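You operate a simulated robot arm through the tools that you are given. There is no shell and no other tool.

You are at the controls of a simulated robot arm. One attempt, no reset.

Task
Empty the long pump on the grey mat through the meter's channel B.
Fine: by its own start key; its green plug in the joiner with the yellow cup and blue foot, blue tap open, zero and count first, stop the count after.

The check looks at the end state, three seconds after you hand in, the way a careful person would. Anything else that was tipped, shoved, dropped, spilled or broken makes it a failure.

Robot
A 6-joint arm with a three-finger gripper, fixed in place. Base frame: the origin is on the floor under the middle of its stand, x ahead of it, y to its left, z up. Units: mm, rad, N and s.
It reaches about 1213 mm from its shoulder. Its first joint turns from -2.897 to 2.897 rad. Payload 4.89 kg.
Tool frame: the origin (TCP) lies between the finger pads and is the grasp point; the fingertips stand 30 mm ahead of it; z points along the fingers, y is the line along which they close. The gripper opens to 164 mm; its body begins 125 mm behind the TCP.
Orientation is that of the tool frame in the base frame, as [roll, pitch, yaw] about the fixed x, y, z axes, in that order (R = Rz(yaw) Ry(pitch) Rx(roll)). With the fingers straight down and closing along the base's y, the tool's x points along the base's -x, its y along +y and its z along -z.

Tools
- The arm moves only by the tool play_rows. Its argument "rows" is a list of rows, each an object of numbers (a shift or turn left out is 0, a gripper value left out holds the last): "x", "y", "z": the shift along the base's x, y, z in m; "ax", "ay", "az": the turn, a rotation vector about the base's x, y, z in rad; "hand": the finger opening in m, from 0 to 0.164. In form: [{"x": .., "y": .., "z": .., "ax": .., "ay": .., "az": .., "hand": ..}, ...]. A call has 1 to 20 rows; each row shifts and turns the commanded pose from where the row before left it. A row lasts 0.2 s, in which the tool goes at most 50 mm and 0.15 rad; a call with a longer step from one row to the next is refused whole, and so is a gripper value outside its range. Where a pose cannot be reached the arm comes as near as it can. A force on the tool above 40 N (or 10 N above the force at the start of the call, whichever is more), or a blocked arm, ends the call early, and 0.2 s more pass. Each finger travels about 108 mm/s and halts on what it meets, pressing with about 20 N; the grip force reading is that of the motor and also rises with nothing between the fingers. The clock runs only during rows and for 0.2 s after the last one: add rows that do not move to give the fingers time. The reply holds the time, the measured pose of the TCP, the force on the tool along the base axes, the opening and the grip force, in the units named above and with some noise, with the torque about the TCP (base axes, N m) and any sound that the robot's microphone picked up.
- Cameras (640 x 400 px; columns grow to the right, rows downward): "scene" is fixed at [400.2, 497.7, 1667.9]; the picture's right is [-0.95, -0.30, 0.00], its down [-0.17, 0.53, -0.83] and it looks along [0.25, -0.79, -0.56] (base axes); focal length 330 px, centre (320, 200). "wrist" rides on the gripper at [76, -2, -152] in the tool frame; the picture's right is [0.02, 1.00, 0.00], its down [-0.88, 0.02, -0.47] and it looks along [-0.47, 0.01, 0.88] (tool axes); focal length 247 px, centre (320, 200). There is no depth. A picture from a camera that has moved, and an enlarged one, comes with that camera's place and axes in the base frame and with its lens.
- snapshot(camera): a new picture of that camera. It takes no simulated time.
- raise_lower(by): moves the trunk up (or, below 0, down) by that many mm; the arm rides with it, the base frame stays. It gives what a move gives, with no picture.
- enlarge(camera, box): a new picture of the part [left, top, right, bottom] of that camera's present view, enlarged. It takes no simulated time.
- finish_job(): hands the job in; it is judged then, once.

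Nothing tells you positions but the pictures and the camera data. Unless the task says otherwise, let go and move clear before handing in.

The tools are called as name(argument=value, ...) on one line, values as JSON. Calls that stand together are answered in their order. play_rows: Moves the arm, as the interface text tells. Its arguments: {"type":"object","properties":{"rows":{"type":"array","items":{"type":"object","properties":{"x":{"type":"number"},"y":{"type":"number"},"z":{"type":"number"},"ax":{"type":"number"},"ay":{"type":"number"},"az":{"type":"number"},"hand":{"type":"number"}}}}},"required":["rows"]} The other tools are called the same way: raise_lower (by) moves the trunk up or down; snapshot (camera) takes a picture; enlarge (camera, box) takes an enlarged picture of a part of a camera's view; finish_job () hands the job in.

At the start:

```text
clock: 0.0
ee_pos: [495.8, -305.4, 1231.2]
ee_rot: [-3.141, 0.001, 3.14]
contact_force: [0.0, -0.2, -0.1]
ft_torque: [-0.01, -0.02, 0.01]
finger_gap: 164.2
grip_force: 0.1
trunk travel left (down, up): [-175.0, 215.0]
```

scene: 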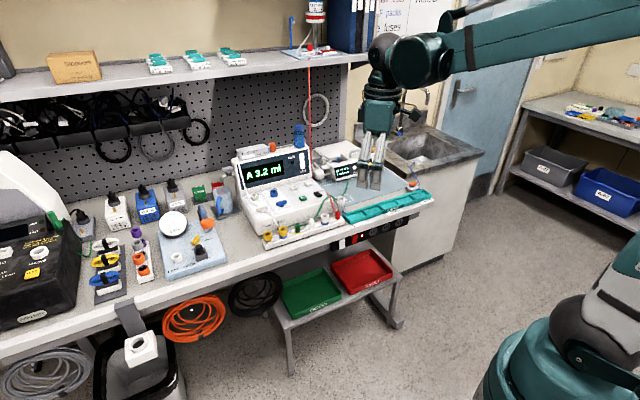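
wrist: 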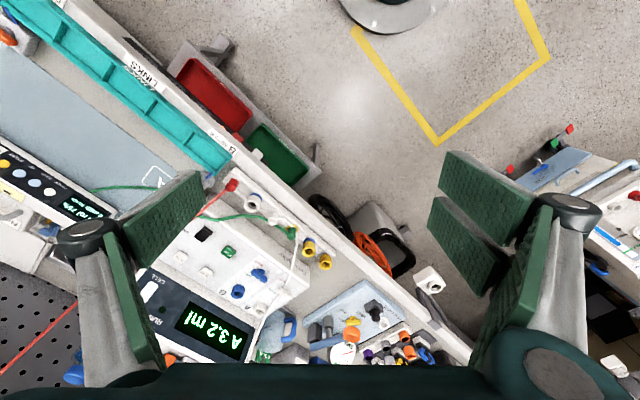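

I see a bench with a meter showing "A 3.2 ml", some pumps, taps and joiners. I'll enlarge parts of the scene before moving.

enlarge(camera="scene", box=[220, 120, 340, 250])

enlarge(camera="scene", box=[300, 120, 440, 240])

enlarge(camera="scene", box=[60, 170, 240, 310])

enlarge(camera="scene", box=[260, 0, 400, 120])

enlarge(camera="scene", box=[0, 140, 120, 340])

```text
3.08 times, centred on (280, 185) of scene
camera zoom: at [400.2, 497.7, 1667.9], right [-0.95, -0.3, 0.0], down [-0.17, 0.53, -0.83], along [0.25, -0.79, -0.56], focal length 1016 px, centre (443, 246)
```

zoom: 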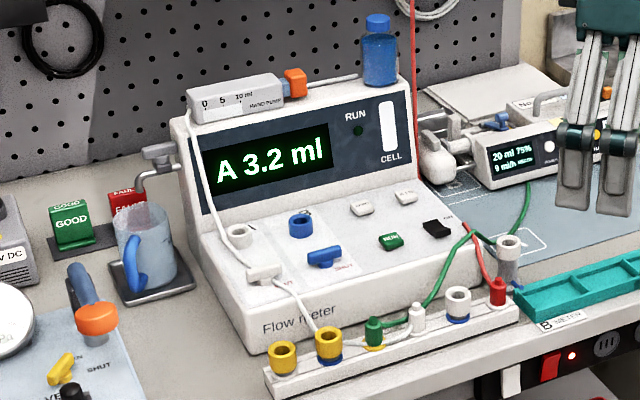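

```text
3.33 times, centred on (370, 180) of scene
camera zoom: at [400.2, 497.7, 1667.9], right [-0.95, -0.3, 0.0], down [-0.17, 0.53, -0.83], along [0.25, -0.79, -0.56], focal length 1101 px, centre (153, 267)
```

zoom: 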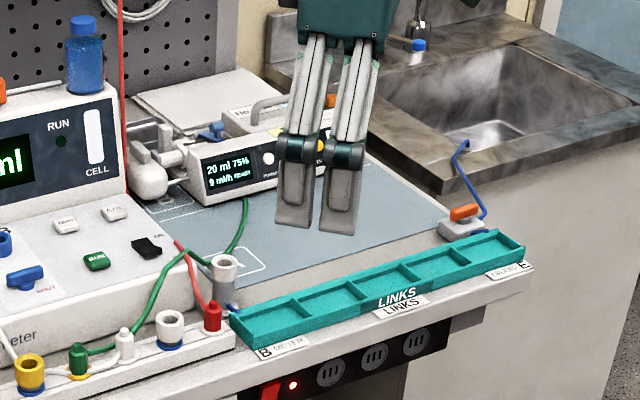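

```text
2.86 times, centred on (150, 240) of scene
camera zoom: at [400.2, 497.7, 1667.9], right [-0.95, -0.3, 0.0], down [-0.17, 0.53, -0.83], along [0.25, -0.79, -0.56], focal length 944 px, centre (806, 86)
```

zoom: 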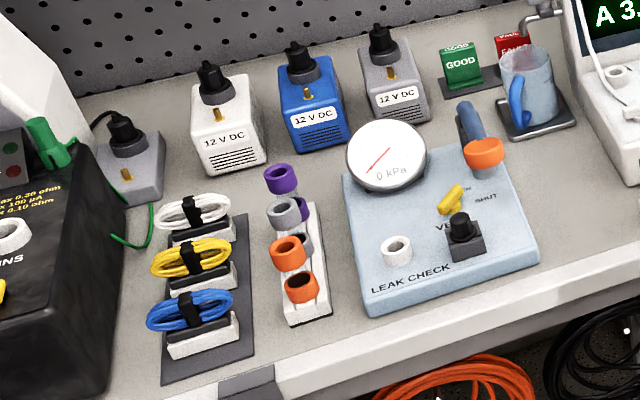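

```text
3.33 times, centred on (330, 60) of scene
camera zoom: at [400.2, 497.7, 1667.9], right [-0.95, -0.3, 0.0], down [-0.17, 0.53, -0.83], along [0.25, -0.79, -0.56], focal length 1101 px, centre (287, 667)
```

zoom: 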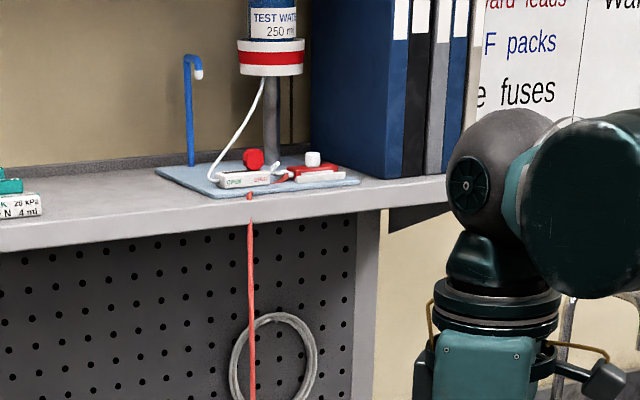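

```text
2.00 times, centred on (60, 240) of scene
camera zoom: at [400.2, 497.7, 1667.9], right [-0.95, -0.3, 0.0], down [-0.17, 0.53, -0.83], along [0.25, -0.79, -0.56], focal length 661 px, centre (840, 120)
```

zoom: 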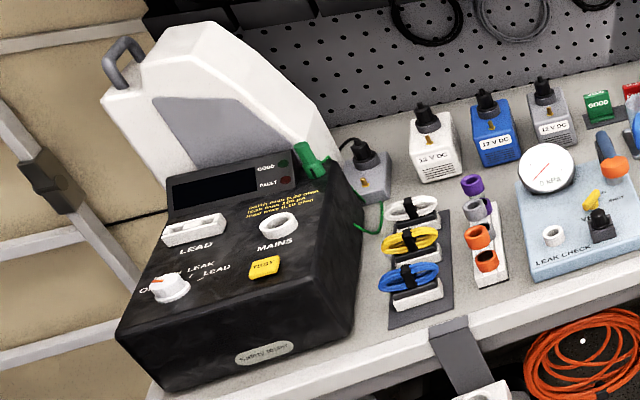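

The bench runs diagonally, with the flow meter in the middle, a rail of joiners in front of it and the pump on the grey mat at the right. I'll enlarge the wrist view and small scene regions to read the labels.

enlarge(camera="wrist", box=[130, 170, 350, 370])

enlarge(camera="wrist", box=[0, 20, 240, 240])

enlarge(camera="scene", box=[255, 195, 345, 255])

enlarge(camera="scene", box=[310, 130, 370, 190])

enlarge(camera="scene", box=[260, 165, 325, 210])

```text
2.00 times, centred on (240, 270) of wrist
camera zoom: at [420.1, -306.3, 1383.9], right [-0.02, 1.0, 0.0], down [0.88, 0.02, 0.47], along [0.47, 0.01, -0.88], focal length 494 px, centre (480, 60)
```

zoom: 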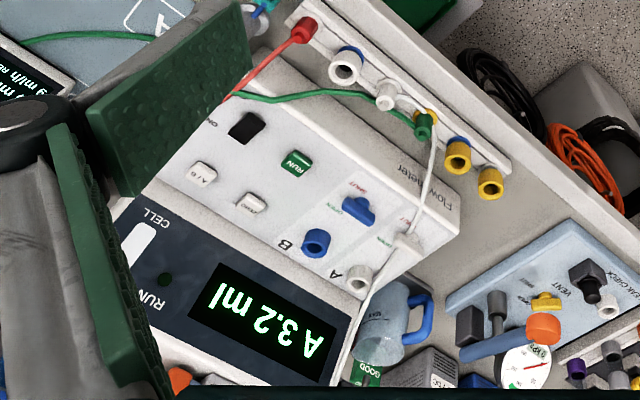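

```text
1.82 times, centred on (120, 130) of wrist
camera zoom: at [420.1, -306.3, 1383.9], right [-0.02, 1.0, 0.0], down [0.88, 0.02, 0.47], along [0.47, 0.01, -0.88], focal length 449 px, centre (684, 327)
```

zoom: 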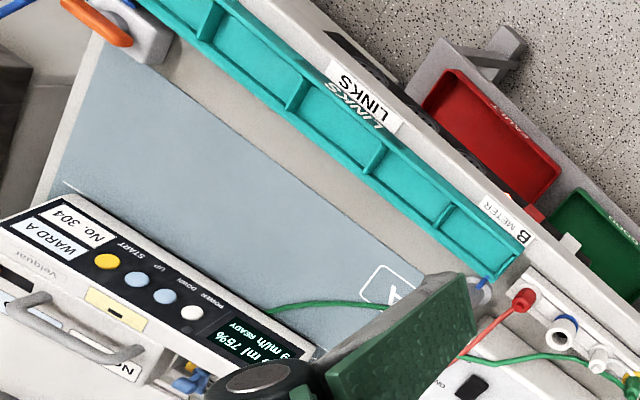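

```text
6.67 times, centred on (300, 225) of scene
camera zoom: at [400.2, 497.7, 1667.9], right [-0.95, -0.3, 0.0], down [-0.17, 0.53, -0.83], along [0.25, -0.79, -0.56], focal length 2202 px, centre (453, 33)
```

zoom: 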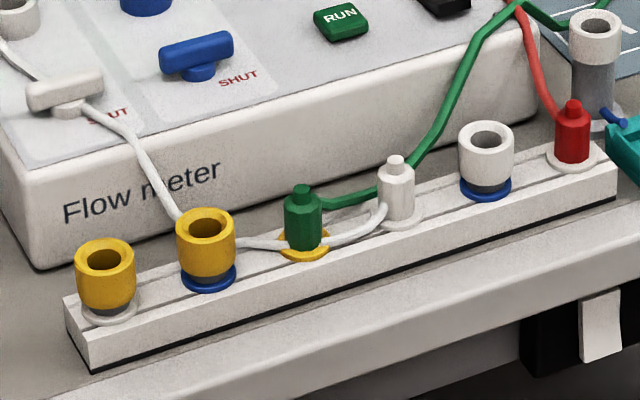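

```text
6.67 times, centred on (340, 160) of scene
camera zoom: at [400.2, 497.7, 1667.9], right [-0.95, -0.3, 0.0], down [-0.17, 0.53, -0.83], along [0.25, -0.79, -0.56], focal length 2202 px, centre (187, 467)
```

zoom: 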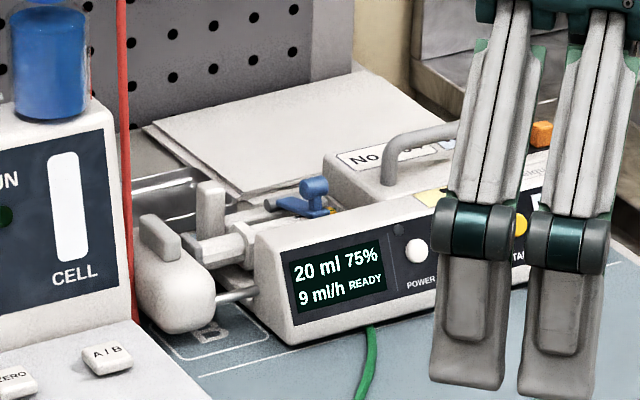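

```text
8.89 times, centred on (292, 188) of scene
camera zoom: at [400.2, 497.7, 1667.9], right [-0.95, -0.3, 0.0], down [-0.17, 0.53, -0.83], along [0.25, -0.79, -0.56], focal length 2936 px, centre (564, 311)
```

zoom: 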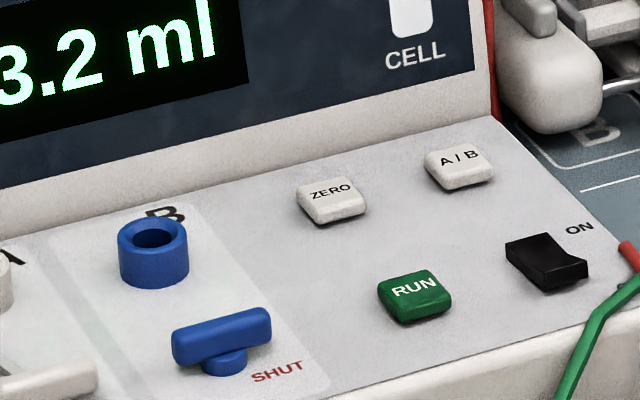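

The meter panel has channel B (blue cup and blue tap), ZERO, A/B, RUN and a power switch. The rail holds the joiners and the parked green plug, and the pump is on the mat. I'll turn the tool to line up with the bench (about -45°) and move closer at a safe height for better pictures.

play_rows(rows=[{"x": 0.0255, "y": -0.0056, "z": -0.01, "az": -0.0982}, {"x": 0.0255, "y": -0.0056, "z": -0.01, "az": -0.0982}, {"x": 0.0255, "y": -0.0056, "z": -0.01, "az": -0.0982}, {"x": 0.0255, "y": -0.0056, "z": -0.01, "az": -0.0982}, {"x": 0.0255, "y": -0.0056, "z": -0.01, "az": -0.0982}, {"x": 0.0255, "y": -0.0056, "z": -0.01, "az": -0.0982}, {"x": 0.0255, "y": -0.0056, "z": -0.01, "az": -0.0982}, {"x": 0.0255, "y": -0.0056, "z": -0.01, "az": -0.0982}])

snapshot(camera="wrist")

snapshot(camera="scene")

```text
clock: 1.8
ee_pos: [701.0, -349.1, 1149.8]
ee_rot: [3.142, 0.0, 2.354]
contact_force: [-0.8, -0.2, 0.8]
ft_torque: [-0.06, -0.18, 0.04]
finger_gap: 164.0
grip_force: 0.0
trunk travel left (down, up): [-175.0, 215.0]
```

```text
taken
camera wrist: at [645.9, -297.0, 1302.9], right [0.69, 0.72, 0.0], down [0.63, -0.61, 0.47], along [0.34, -0.33, -0.88], focal length 247 px, centre (320, 200)
```

wrist: 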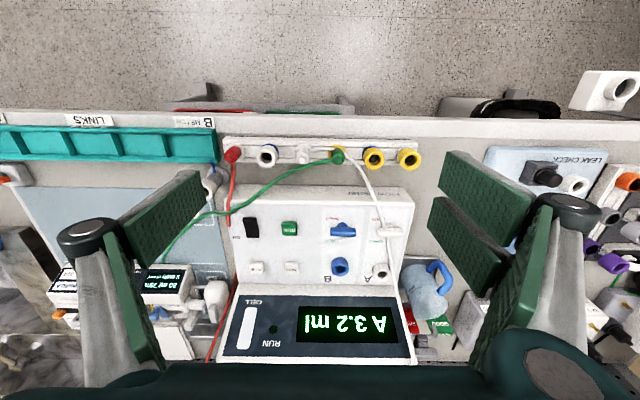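

```text
taken
```

scene: 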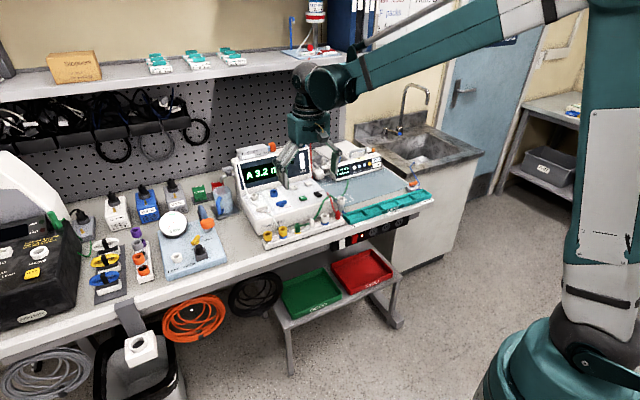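

Now the view lines up with the bench. I'll enlarge the rail, panel and pump.

enlarge(camera="wrist", box=[215, 125, 435, 285])

enlarge(camera="wrist", box=[0, 100, 230, 270])

enlarge(camera="wrist", box=[30, 230, 250, 380])

enlarge(camera="scene", box=[320, 130, 440, 225])

```text
2.50 times, centred on (325, 205) of wrist
camera zoom: at [645.9, -297.0, 1302.9], right [0.69, 0.72, 0.0], down [0.63, -0.61, 0.47], along [0.34, -0.33, -0.88], focal length 617 px, centre (308, 188)
```

zoom: 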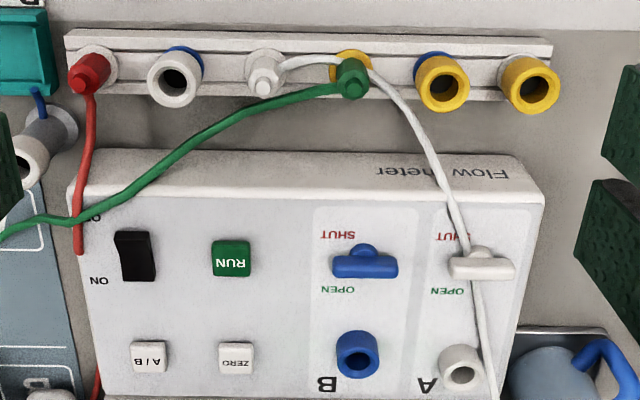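

```text
2.35 times, centred on (115, 185) of wrist
camera zoom: at [645.9, -297.0, 1302.9], right [0.69, 0.72, 0.0], down [0.63, -0.61, 0.47], along [0.34, -0.33, -0.88], focal length 581 px, centre (802, 235)
```

zoom: 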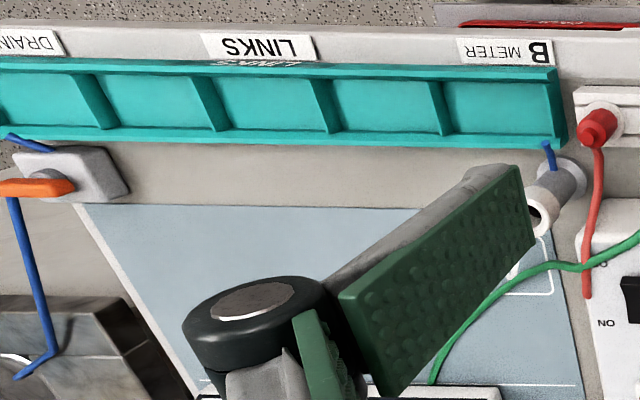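

```text
2.67 times, centred on (140, 305) of wrist
camera zoom: at [645.9, -297.0, 1302.9], right [0.69, 0.72, 0.0], down [0.63, -0.61, 0.47], along [0.34, -0.33, -0.88], focal length 659 px, centre (800, -80)
```

zoom: 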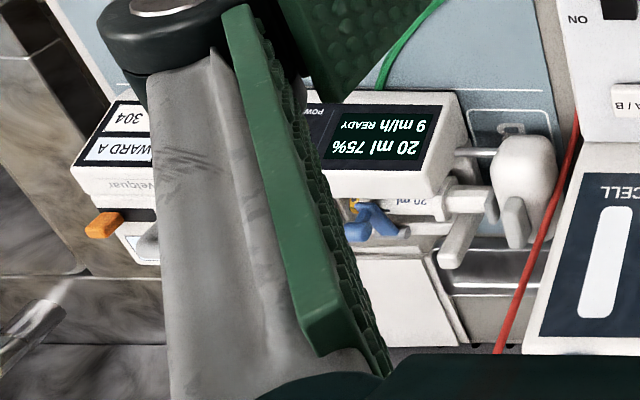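

```text
4.21 times, centred on (380, 178) of scene
camera zoom: at [400.2, 497.7, 1667.9], right [-0.95, -0.3, 0.0], down [-0.17, 0.53, -0.83], along [0.25, -0.79, -0.56], focal length 1391 px, centre (67, 295)
```

zoom: 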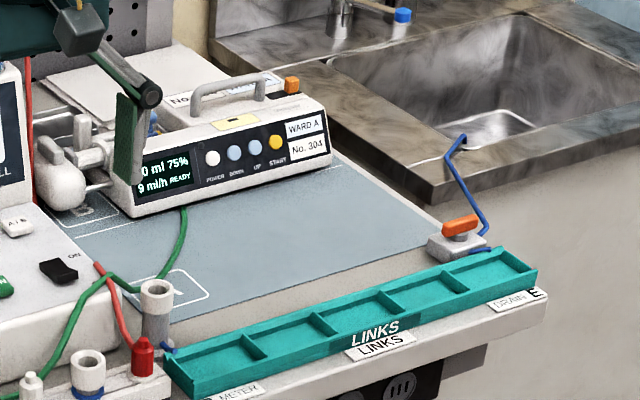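

The meter, rail and bench sit at about 45° to the base. The yellow/blue joiner's cup top is near (808, -323, 909). I'll close the gripper here in free air to see the finger shape and check the wrist camera calibration.

play_rows(rows=[{"hand": 0.05}, {}, {}, {}, {}])

snapshot(camera="wrist")

play_rows(rows=[{"hand": 0.0}, {}, {}, {}])

snapshot(camera="wrist")

enlarge(camera="scene", box=[260, 100, 360, 200])

```text
clock: 3.0
ee_pos: [701.1, -348.9, 1150.0]
ee_rot: [3.141, 0.001, 2.355]
contact_force: [-0.3, 0.8, 0.3]
ft_torque: [-0.02, 0.0, 0.0]
finger_gap: 50.0
grip_force: 0.1
trunk travel left (down, up): [-175.0, 215.0]
```

```text
taken
camera wrist: at [646.4, -297.2, 1302.6], right [0.69, 0.72, 0.0], down [0.64, -0.61, 0.47], along [0.34, -0.33, -0.88], focal length 247 px, centre (320, 200)
```

wrist: 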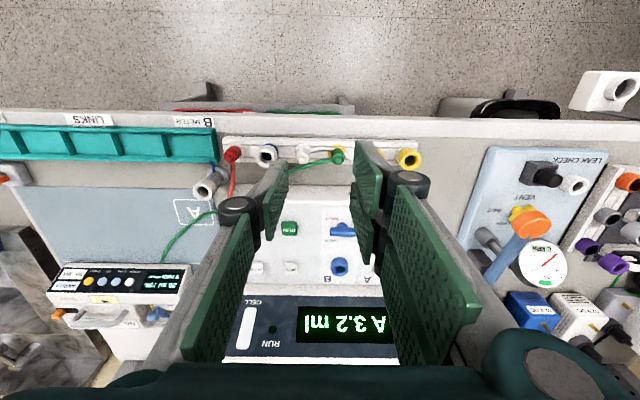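

```text
clock: 4.0
ee_pos: [701.3, -349.3, 1151.2]
ee_rot: [3.142, 0.001, 2.357]
contact_force: [0.3, -0.1, 0.7]
ft_torque: [0.01, -0.03, 0.01]
finger_gap: 0.1
grip_force: 20.1
trunk travel left (down, up): [-175.0, 215.0]
```

```text
taken
camera wrist: at [646.4, -297.2, 1302.6], right [0.69, 0.72, 0.0], down [0.64, -0.61, 0.47], along [0.34, -0.33, -0.88], focal length 247 px, centre (320, 200)
```

wrist: 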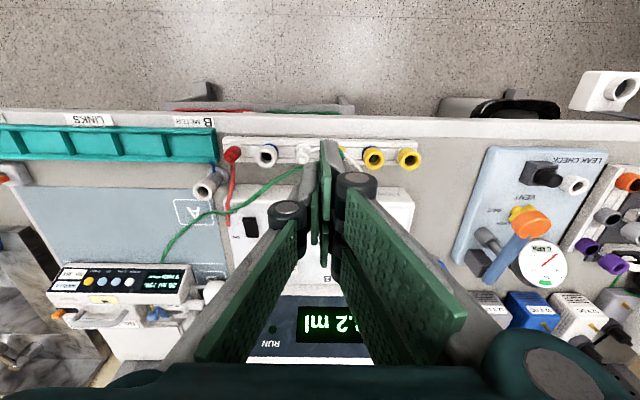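

```text
4.00 times, centred on (310, 150) of scene
camera zoom: at [400.2, 497.7, 1667.9], right [-0.95, -0.3, 0.0], down [-0.17, 0.53, -0.83], along [0.25, -0.79, -0.56], focal length 1321 px, centre (360, 400)
```

zoom: 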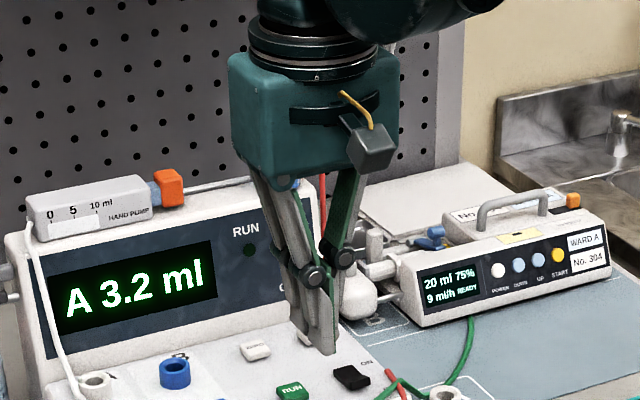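

I'll enlarge the wrist view of the closed fingers to understand pad widths.

enlarge(camera="wrist", box=[240, 120, 420, 300])

enlarge(camera="wrist", box=[20, 180, 240, 330])

enlarge(camera="scene", box=[290, 140, 340, 190])

```text
2.22 times, centred on (330, 210) of wrist
camera zoom: at [646.4, -297.2, 1302.6], right [0.69, 0.72, 0.0], down [0.64, -0.61, 0.47], along [0.34, -0.33, -0.88], focal length 549 px, centre (298, 178)
```

zoom: 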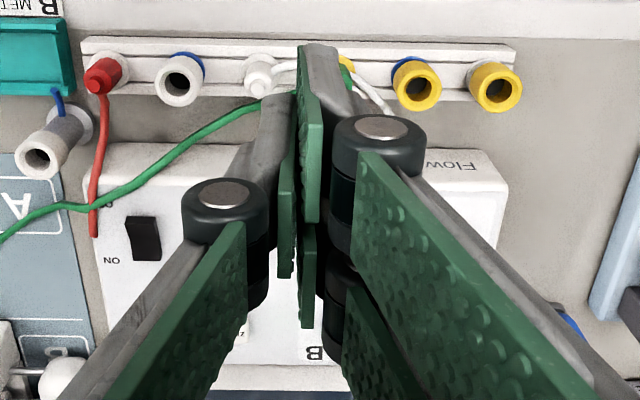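

```text
2.67 times, centred on (130, 255) of wrist
camera zoom: at [646.4, -297.2, 1302.6], right [0.69, 0.72, 0.0], down [0.64, -0.61, 0.47], along [0.34, -0.33, -0.88], focal length 659 px, centre (827, 53)
```

zoom: 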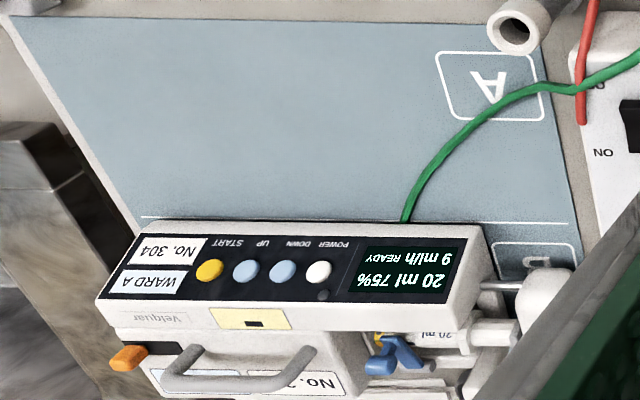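

```text
8.00 times, centred on (315, 165) of scene
camera zoom: at [400.2, 497.7, 1667.9], right [-0.95, -0.3, 0.0], down [-0.17, 0.53, -0.83], along [0.25, -0.79, -0.56], focal length 2642 px, centre (360, 480)
```

zoom: 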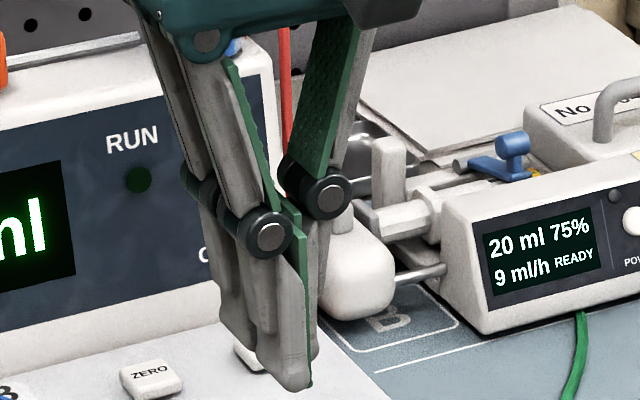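

The thumb is on the -e side (bench's right), the pair on the +e side, and pads are about 25 mm wide. Now I move to about 100 mm above the yellow/blue joiner for a close view of the joiners and the green plug.

play_rows(rows=[{"x": 0.018, "y": 0.0045, "z": -0.02, "hand": 0.06}, {"x": 0.018, "y": 0.0045, "z": -0.02}, {"x": 0.018, "y": 0.0045, "z": -0.02}, {"x": 0.018, "y": 0.0045, "z": -0.02}, {"x": 0.018, "y": 0.004, "z": -0.02}, {"x": 0.017, "y": 0.004, "z": -0.02}, {}])

snapshot(camera="wrist")

enlarge(camera="wrist", box=[170, 80, 470, 260])

enlarge(camera="scene", box=[265, 195, 325, 245])

```text
clock: 5.6
ee_pos: [809.5, -323.8, 1030.0]
ee_rot: [3.141, 0.001, 2.356]
contact_force: [0.6, 0.0, -1.3]
ft_torque: [0.01, 0.04, 0.03]
finger_gap: 59.9
grip_force: 0.1
trunk travel left (down, up): [-175.0, 215.0]
```

```text
taken
camera wrist: at [753.1, -270.1, 1183.7], right [0.69, 0.72, 0.0], down [0.64, -0.61, 0.47], along [0.34, -0.33, -0.88], focal length 247 px, centre (320, 200)
```

wrist: 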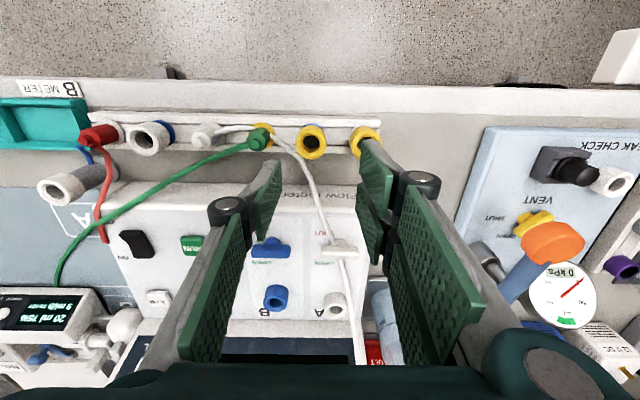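

```text
2.13 times, centred on (320, 170) of wrist
camera zoom: at [753.1, -270.1, 1183.7], right [0.69, 0.72, 0.0], down [0.64, -0.61, 0.47], along [0.34, -0.33, -0.88], focal length 527 px, centre (320, 264)
```

zoom: 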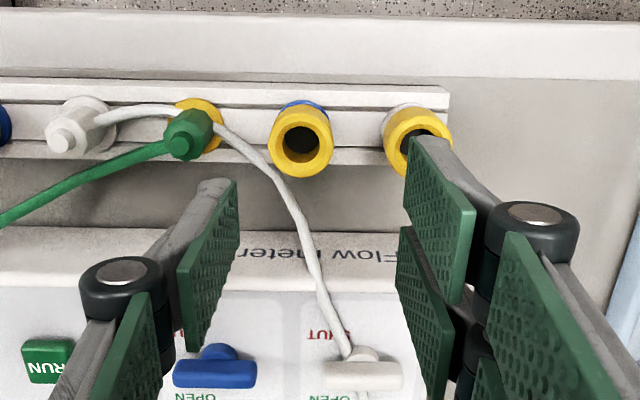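

```text
8.00 times, centred on (295, 220) of scene
camera zoom: at [400.2, 497.7, 1667.9], right [-0.95, -0.3, 0.0], down [-0.17, 0.53, -0.83], along [0.25, -0.79, -0.56], focal length 2642 px, centre (520, 40)
```

zoom: 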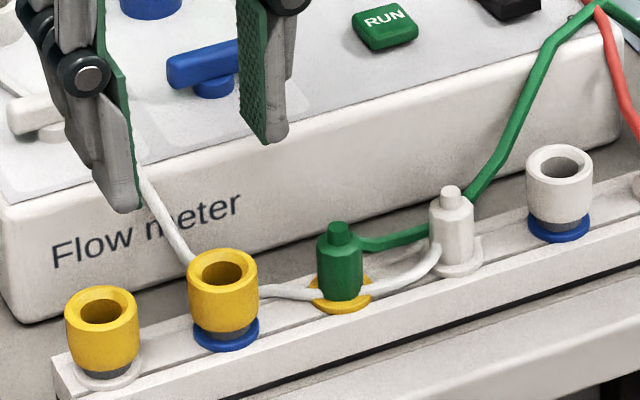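

The joiner's cup top actually sits near (793, -320, 941). The green tube leaves its plug on the -e side, so I will grip along the bench's depth (turning the tool -90°) to keep clear of the tube and neighbours. I'll turn at this height while centring over the joiner.

play_rows(rows=[{"x": -0.0015, "y": 0.0003, "az": -0.1428}, {"x": -0.0015, "y": 0.0003, "az": -0.1428}, {"x": -0.0015, "y": 0.0003, "az": -0.1428}, {"x": -0.0015, "y": 0.0003, "az": -0.1428}, {"x": -0.0015, "y": 0.0003, "az": -0.1428}, {"x": -0.0015, "y": 0.0003, "az": -0.1428}, {"x": -0.0015, "y": 0.0003, "az": -0.1428}, {"x": -0.0015, "y": 0.0003, "az": -0.1428}, {"x": -0.0015, "y": 0.0003, "az": -0.1428}, {"x": -0.0015, "y": 0.0003, "az": -0.1428}, {"x": -0.0015, "y": 0.0003, "az": -0.1428}, {}])

snapshot(camera="wrist")

enlarge(camera="wrist", box=[200, 60, 440, 210])

snapshot(camera="scene")

```text
clock: 8.2
ee_pos: [791.8, -319.7, 1030.0]
ee_rot: [3.141, -0.001, 0.783]
contact_force: [-0.1, 0.0, 0.6]
ft_torque: [0.01, 0.01, 0.04]
finger_gap: 60.0
grip_force: 0.0
trunk travel left (down, up): [-175.0, 215.0]
```

```text
taken
camera wrist: at [844.0, -264.6, 1183.9], right [0.72, -0.69, 0.0], down [-0.61, -0.64, 0.47], along [-0.33, -0.34, -0.88], focal length 247 px, centre (320, 200)
```

wrist: 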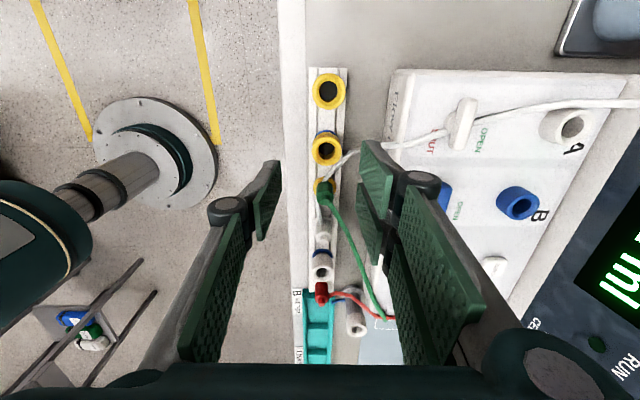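

```text
2.67 times, centred on (320, 135) of wrist
camera zoom: at [844.0, -264.6, 1183.9], right [0.72, -0.69, 0.0], down [-0.61, -0.64, 0.47], along [-0.33, -0.34, -0.88], focal length 659 px, centre (320, 373)
```

zoom: 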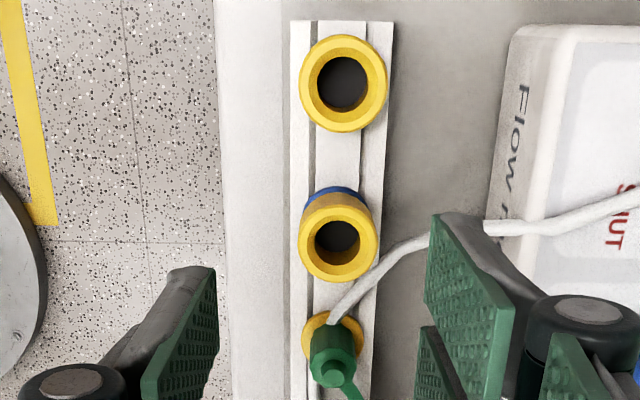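

```text
taken
```

scene: 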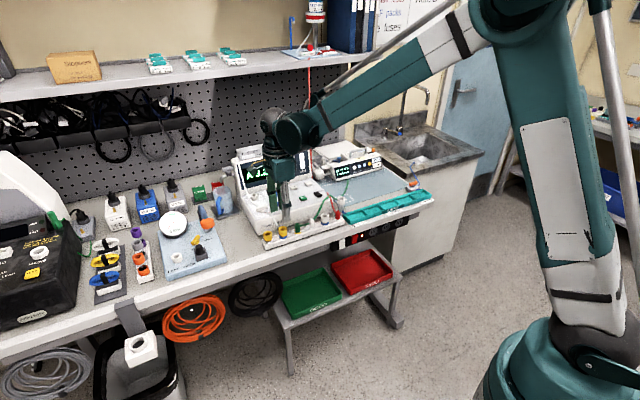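

The turn worked; I now see thumb on the front side, pair toward the meter. I'll centre over the joiner axis at about (796, -323), narrow the opening to 54 mm and descend so tips are near cup-top level.

play_rows(rows=[{"x": 0.0021, "y": -0.0018, "z": -0.015, "hand": 0.054}, {"x": 0.0021, "y": -0.0017, "z": -0.015}, {"z": -0.015}, {"z": -0.015}, {}])

snapshot(camera="wrist")

enlarge(camera="wrist", box=[240, 80, 420, 230])

enlarge(camera="scene", box=[255, 180, 325, 245])

```text
clock: 9.4
ee_pos: [793.4, -323.8, 971.1]
ee_rot: [3.141, -0.001, 0.785]
contact_force: [0.2, -0.4, -0.2]
ft_torque: [0.02, -0.01, 0.01]
finger_gap: 54.1
grip_force: 0.0
trunk travel left (down, up): [-175.0, 215.0]
```

```text
taken
camera wrist: at [846.9, -268.0, 1123.5], right [0.72, -0.69, 0.0], down [-0.61, -0.64, 0.47], along [-0.33, -0.34, -0.88], focal length 247 px, centre (320, 200)
```

wrist: 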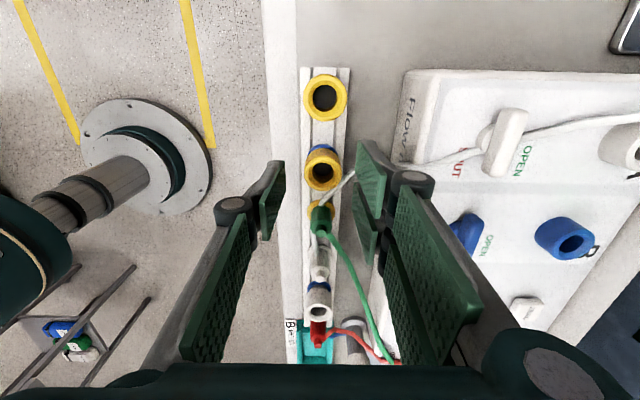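

```text
2.67 times, centred on (330, 155) of wrist
camera zoom: at [846.9, -268.0, 1123.5], right [0.72, -0.69, 0.0], down [-0.61, -0.64, 0.47], along [-0.33, -0.34, -0.88], focal length 659 px, centre (293, 320)
```

zoom: 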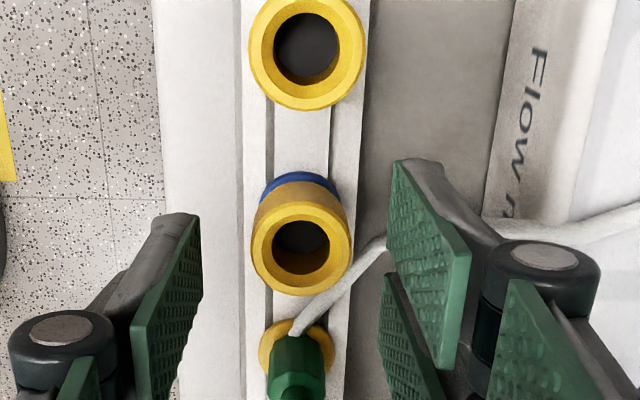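

```text
6.15 times, centred on (290, 212) of scene
camera zoom: at [400.2, 497.7, 1667.9], right [-0.95, -0.3, 0.0], down [-0.17, 0.53, -0.83], along [0.25, -0.79, -0.56], focal length 2033 px, centre (505, 123)
```

zoom: 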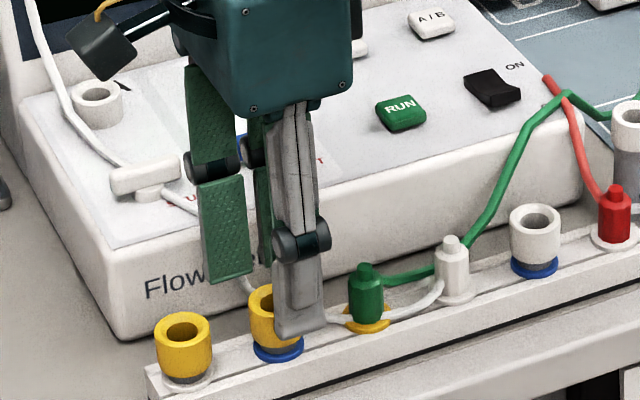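

Tip corners match the camera model, so calibration is good. The joiner is about 2.6 mm further toward the meter; I'll correct it, descend to about z = 946 (tips just above the blue flange), and look before closing.

play_rows(rows=[{"x": 0.0028, "y": -0.0008}, {"z": -0.008}, {"z": -0.008}, {"z": -0.008}, {}])

enlarge(camera="wrist", box=[240, 80, 420, 230])

enlarge(camera="scene", box=[255, 180, 325, 245])

```text
clock: 10.6
ee_pos: [797.0, -324.2, 946.5]
ee_rot: [-3.141, 0.0, 0.785]
contact_force: [0.1, 0.0, -0.1]
ft_torque: [0.0, 0.02, 0.0]
finger_gap: 54.0
grip_force: 0.1
trunk travel left (down, up): [-175.0, 215.0]
```

```text
2.67 times, centred on (330, 155) of wrist
camera zoom: at [850.5, -269.1, 1100.3], right [0.72, -0.69, 0.0], down [-0.61, -0.64, 0.47], along [-0.33, -0.34, -0.88], focal length 659 px, centre (293, 320)
```

zoom: 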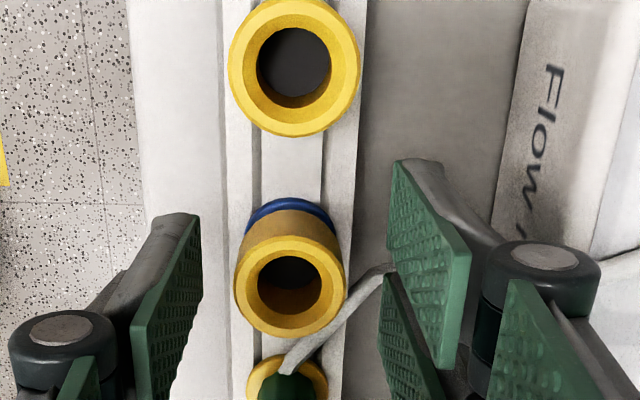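

```text
6.15 times, centred on (290, 212) of scene
camera zoom: at [400.2, 497.7, 1667.9], right [-0.95, -0.3, 0.0], down [-0.17, 0.53, -0.83], along [0.25, -0.79, -0.56], focal length 2033 px, centre (505, 123)
```

zoom: 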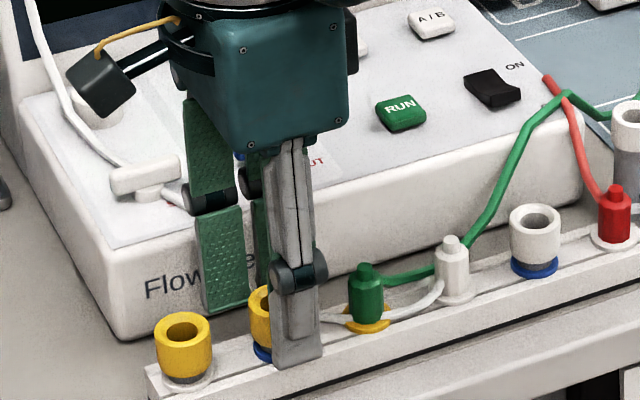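

The cup sits between the pads, roughly centred. I'll nudge 1 mm toward the front and close on it.

play_rows(rows=[{"x": -0.0012, "y": 0.0002}, {"hand": 0.04}, {"hand": 0.024}, {}, {}])

enlarge(camera="wrist", box=[240, 80, 420, 230])

```text
clock: 11.8
ee_pos: [796.0, -323.7, 946.7]
ee_rot: [3.141, -0.002, 0.786]
contact_force: [-0.3, 0.0, 10.6]
ft_torque: [-0.12, -0.11, -0.05]
finger_gap: 27.8
grip_force: 20.1
trunk travel left (down, up): [-175.0, 215.0]
```

```text
2.67 times, centred on (330, 155) of wrist
camera zoom: at [848.9, -269.0, 1100.6], right [0.72, -0.69, 0.0], down [-0.61, -0.64, 0.47], along [-0.33, -0.34, -0.88], focal length 659 px, centre (293, 320)
```

zoom: 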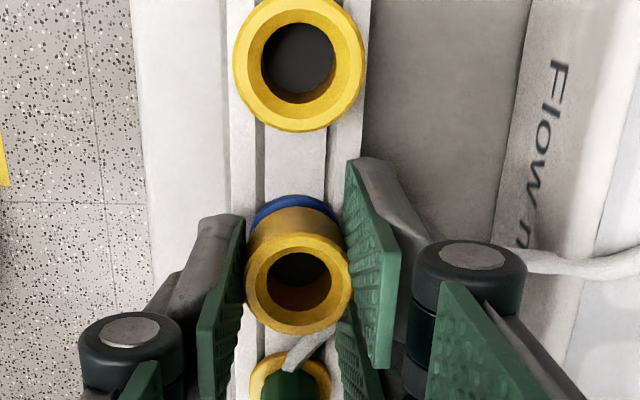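

Gripped at 27.8 mm with 20 N. I'll lift straight up gently and check that the joiner comes out with the grip.

play_rows(rows=[{"z": 0.004}, {"z": 0.006}, {"z": 0.01}, {"z": 0.015}, {"z": 0.02}, {"z": 0.02}, {}])

snapshot(camera="wrist")

enlarge(camera="scene", box=[255, 170, 325, 245])

```text
clock: 13.4
ee_pos: [796.7, -324.0, 1023.6]
ee_rot: [3.141, 0.001, 0.785]
contact_force: [0.1, 0.9, 0.0]
ft_torque: [-0.03, 0.0, 0.02]
finger_gap: 27.6
grip_force: 20.1
trunk travel left (down, up): [-175.0, 215.0]
```

```text
taken
camera wrist: at [849.2, -269.4, 1176.5], right [0.72, -0.69, 0.0], down [-0.61, -0.64, 0.47], along [-0.33, -0.34, -0.88], focal length 247 px, centre (320, 200)
```

wrist: 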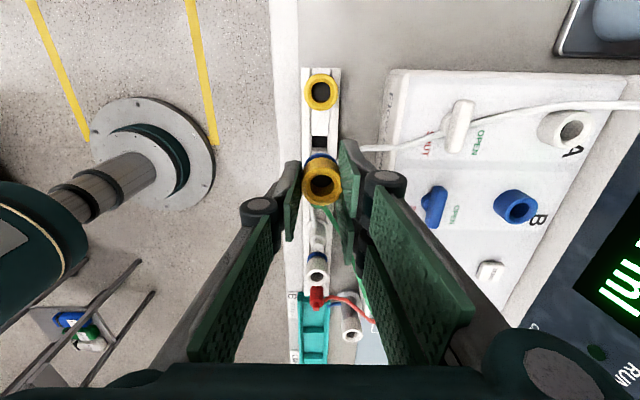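

```text
5.33 times, centred on (290, 208) of scene
camera zoom: at [400.2, 497.7, 1667.9], right [-0.95, -0.3, 0.0], down [-0.17, 0.53, -0.83], along [0.25, -0.79, -0.56], focal length 1762 px, centre (480, 160)
```

zoom: 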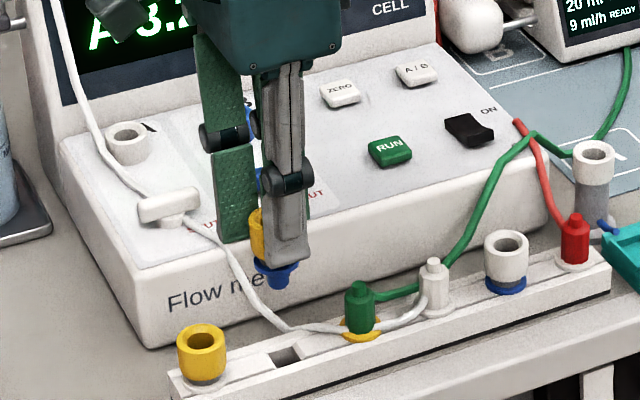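

The joiner is out and held straight, foot down. I'll raise it and carry it over the tap to above port B (estimated (907, -498, 953)), staying high, then check the view.

play_rows(rows=[{"z": 0.02}, {"z": 0.02}, {"x": 0.009, "y": -0.0145, "z": 0.01}, {"x": 0.012, "y": -0.019}, {"x": 0.015, "y": -0.0235}, {"x": 0.015, "y": -0.0235}, {"x": 0.015, "y": -0.0235}, {"x": 0.015, "y": -0.0235}, {"x": 0.015, "y": -0.0235}, {"x": 0.012, "y": -0.019}, {}])

snapshot(camera="wrist")

enlarge(camera="wrist", box=[240, 80, 420, 230])

snapshot(camera="scene")

enlarge(camera="scene", box=[225, 110, 335, 220])

```text
clock: 15.8
ee_pos: [905.0, -495.2, 1071.1]
ee_rot: [-3.14, -0.001, 0.784]
contact_force: [0.5, -0.2, -0.4]
ft_torque: [0.05, 0.01, 0.02]
finger_gap: 27.4
grip_force: 20.4
trunk travel left (down, up): [-175.0, 215.0]
```

```text
taken
camera wrist: at [958.6, -440.1, 1224.2], right [0.72, -0.69, 0.0], down [-0.61, -0.64, 0.47], along [-0.33, -0.34, -0.88], focal length 247 px, centre (320, 200)
```

wrist: 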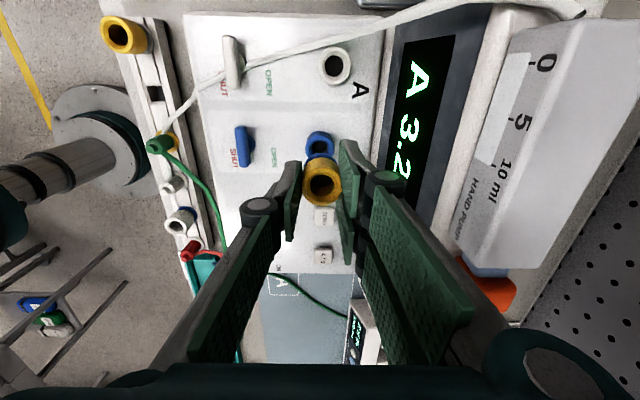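

```text
2.67 times, centred on (330, 155) of wrist
camera zoom: at [958.6, -440.1, 1224.2], right [0.72, -0.69, 0.0], down [-0.61, -0.64, 0.47], along [-0.33, -0.34, -0.88], focal length 659 px, centre (293, 320)
```

zoom: 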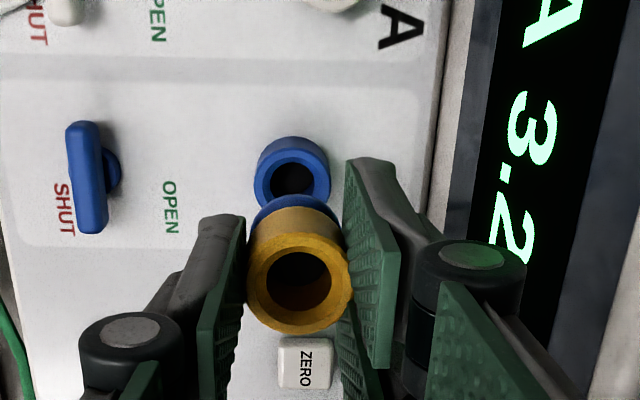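

```text
taken
```

scene: 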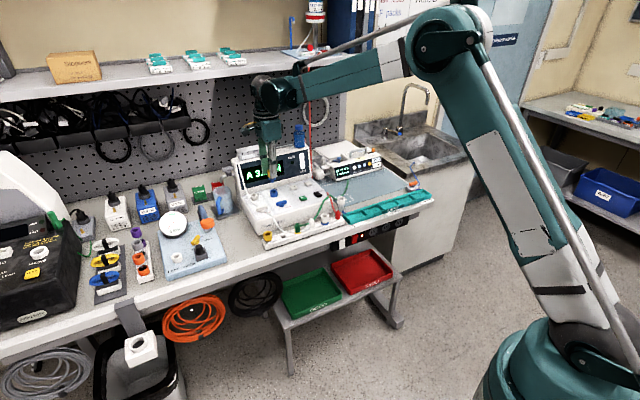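

```text
3.64 times, centred on (280, 165) of scene
camera zoom: at [400.2, 497.7, 1667.9], right [-0.95, -0.3, 0.0], down [-0.17, 0.53, -0.83], along [0.25, -0.79, -0.56], focal length 1201 px, centre (466, 327)
```

zoom: 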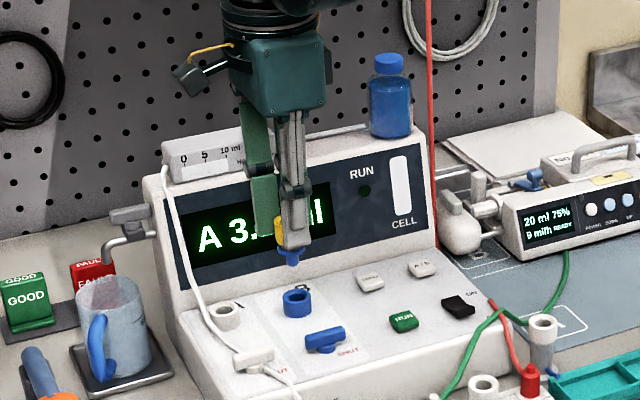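

The joiner is almost directly over the blue port B. I'll correct about 2.4 mm toward the front and descend partway, then compare foot and port in both views.

play_rows(rows=[{"x": -0.0017, "y": 0.0017}, {"z": -0.01}, {"z": -0.01}, {"z": -0.01}, {}])

enlarge(camera="wrist", box=[240, 80, 420, 230])

enlarge(camera="scene", box=[260, 160, 310, 200])

```text
clock: 17.0
ee_pos: [904.7, -492.7, 1041.4]
ee_rot: [-3.141, 0.0, 0.786]
contact_force: [-0.3, -0.5, -0.5]
ft_torque: [0.02, 0.03, 0.01]
finger_gap: 27.3
grip_force: 20.3
trunk travel left (down, up): [-175.0, 215.0]
```

```text
2.67 times, centred on (330, 155) of wrist
camera zoom: at [956.6, -437.4, 1193.3], right [0.72, -0.69, 0.0], down [-0.61, -0.64, 0.47], along [-0.33, -0.34, -0.88], focal length 659 px, centre (293, 320)
```

zoom: 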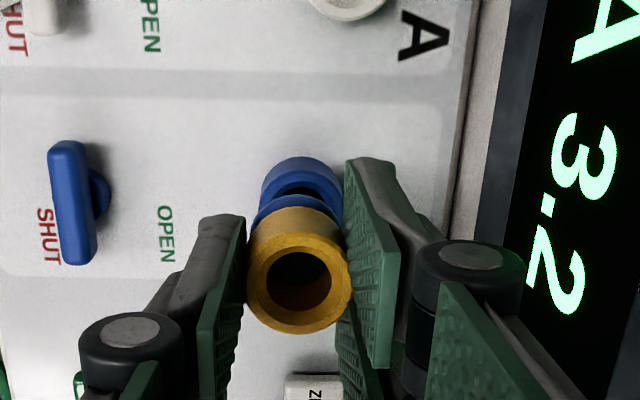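

```text
10.00 times, centred on (285, 180) of scene
camera zoom: at [400.2, 497.7, 1667.9], right [-0.95, -0.3, 0.0], down [-0.17, 0.53, -0.83], along [0.25, -0.79, -0.56], focal length 3303 px, centre (670, 400)
```

zoom: 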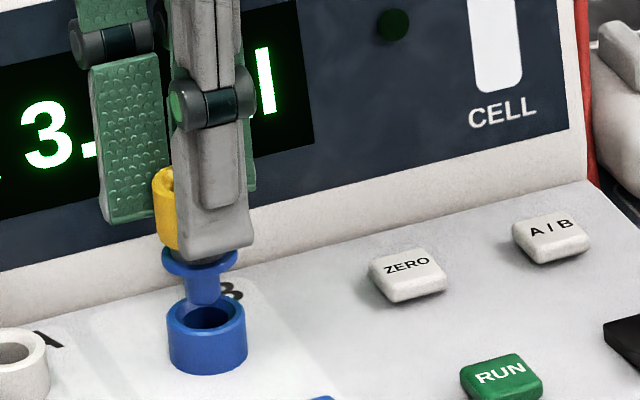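

In the scene view the foot lines up with port B side to side. In the wrist view the port looks about 1–1.5 mm further toward the housing; let me zoom in to measure that.

enlarge(camera="wrist", box=[285, 130, 357, 210])

enlarge(camera="scene", box=[268, 178, 288, 202])

```text
5.00 times, centred on (321, 170) of wrist
camera zoom: at [956.6, -437.4, 1193.3], right [0.72, -0.69, 0.0], down [-0.61, -0.64, 0.47], along [-0.33, -0.34, -0.88], focal length 1235 px, centre (315, 350)
```

zoom: 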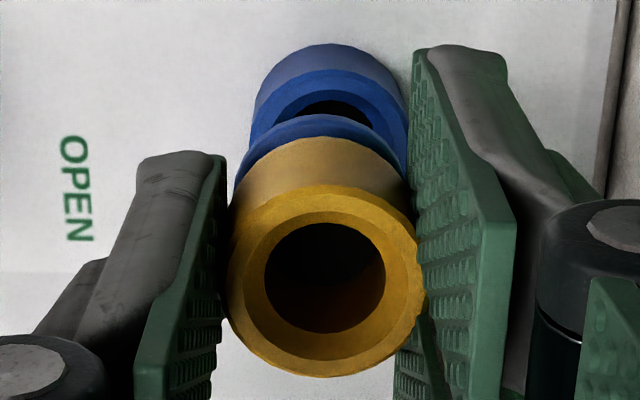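

```text
16.00 times, centred on (278, 190) of scene
camera zoom: at [400.2, 497.7, 1667.9], right [-0.95, -0.3, 0.0], down [-0.17, 0.53, -0.83], along [0.25, -0.79, -0.56], focal length 5285 px, centre (992, 360)
```

zoom: 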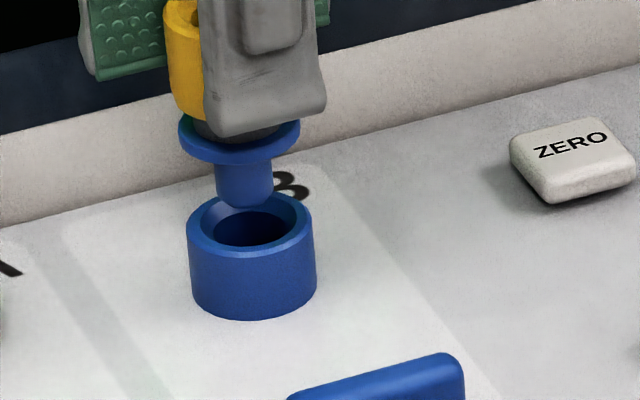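

The foot hangs about 8 mm above the port and needs a small shift: about +1.1 mm toward the housing and -1.5 mm along the bench. I'll apply it and lower slowly in small steps.

play_rows(rows=[{"x": -0.0003, "y": -0.0018}, {"z": -0.002}, {"z": -0.002}, {"z": -0.002}, {}])

enlarge(camera="wrist", box=[285, 130, 357, 210])

enlarge(camera="scene", box=[268, 178, 288, 202])

```text
clock: 18.2
ee_pos: [902.4, -493.7, 1035.0]
ee_rot: [-3.14, -0.001, 0.788]
contact_force: [-0.3, -0.8, 0.0]
ft_torque: [-0.03, -0.01, 0.02]
finger_gap: 27.3
grip_force: 19.3
trunk travel left (down, up): [-175.0, 215.0]
```

```text
5.00 times, centred on (321, 170) of wrist
camera zoom: at [955.1, -439.1, 1187.9], right [0.72, -0.69, 0.0], down [-0.61, -0.64, 0.47], along [-0.33, -0.34, -0.88], focal length 1235 px, centre (315, 350)
```

zoom: 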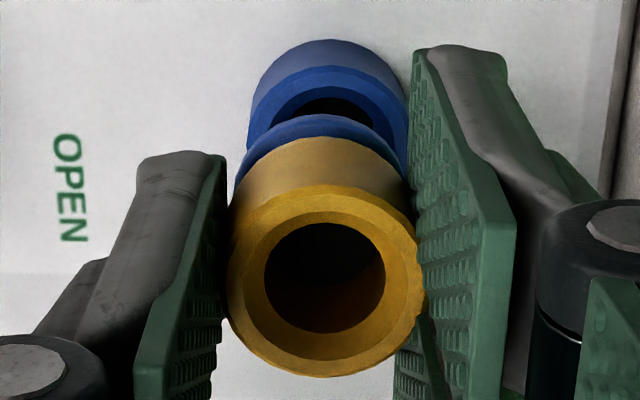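

```text
16.00 times, centred on (278, 190) of scene
camera zoom: at [400.2, 497.7, 1667.9], right [-0.95, -0.3, 0.0], down [-0.17, 0.53, -0.83], along [0.25, -0.79, -0.56], focal length 5285 px, centre (992, 360)
```

zoom: 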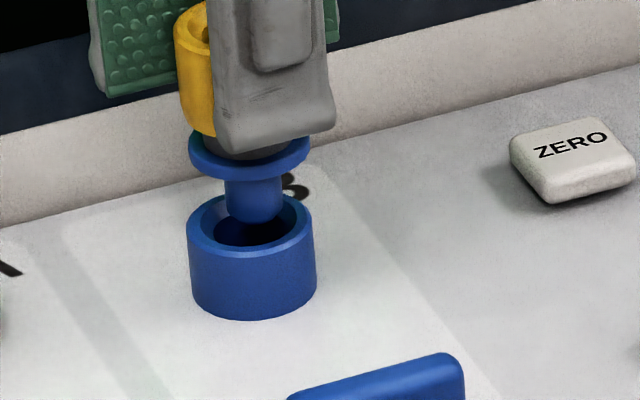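

The foot now reads about 1.2 mm too far along -e and still 1 mm short in depth. I'll make a fine correction of (+1.3, -0.1) mm and recheck.

play_rows(rows=[{"x": 0.0013, "y": -0.0001}, {}, {}])

enlarge(camera="wrist", box=[285, 130, 357, 210])

enlarge(camera="scene", box=[268, 178, 288, 202])

```text
clock: 19.0
ee_pos: [903.6, -493.8, 1035.5]
ee_rot: [-3.14, 0.001, 0.785]
contact_force: [-0.2, -0.4, -0.4]
ft_torque: [0.02, 0.02, 0.04]
finger_gap: 27.8
grip_force: 20.1
trunk travel left (down, up): [-175.0, 215.0]
```

```text
5.00 times, centred on (321, 170) of wrist
camera zoom: at [956.9, -438.7, 1188.2], right [0.72, -0.69, 0.0], down [-0.61, -0.64, 0.47], along [-0.33, -0.34, -0.88], focal length 1235 px, centre (315, 350)
```

zoom: 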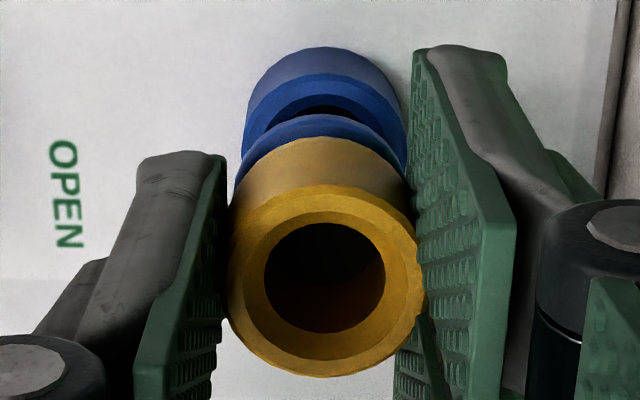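

```text
16.00 times, centred on (278, 190) of scene
camera zoom: at [400.2, 497.7, 1667.9], right [-0.95, -0.3, 0.0], down [-0.17, 0.53, -0.83], along [0.25, -0.79, -0.56], focal length 5285 px, centre (992, 360)
```

zoom: 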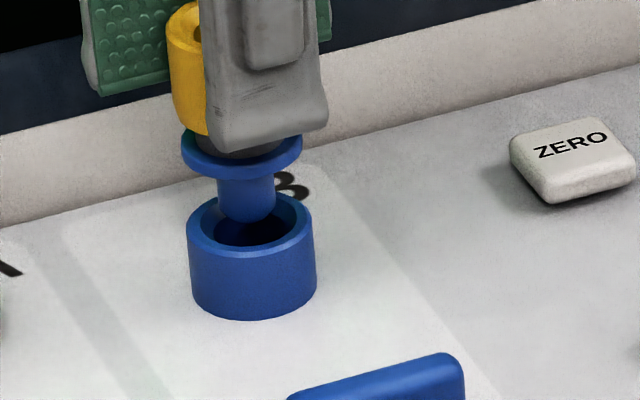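

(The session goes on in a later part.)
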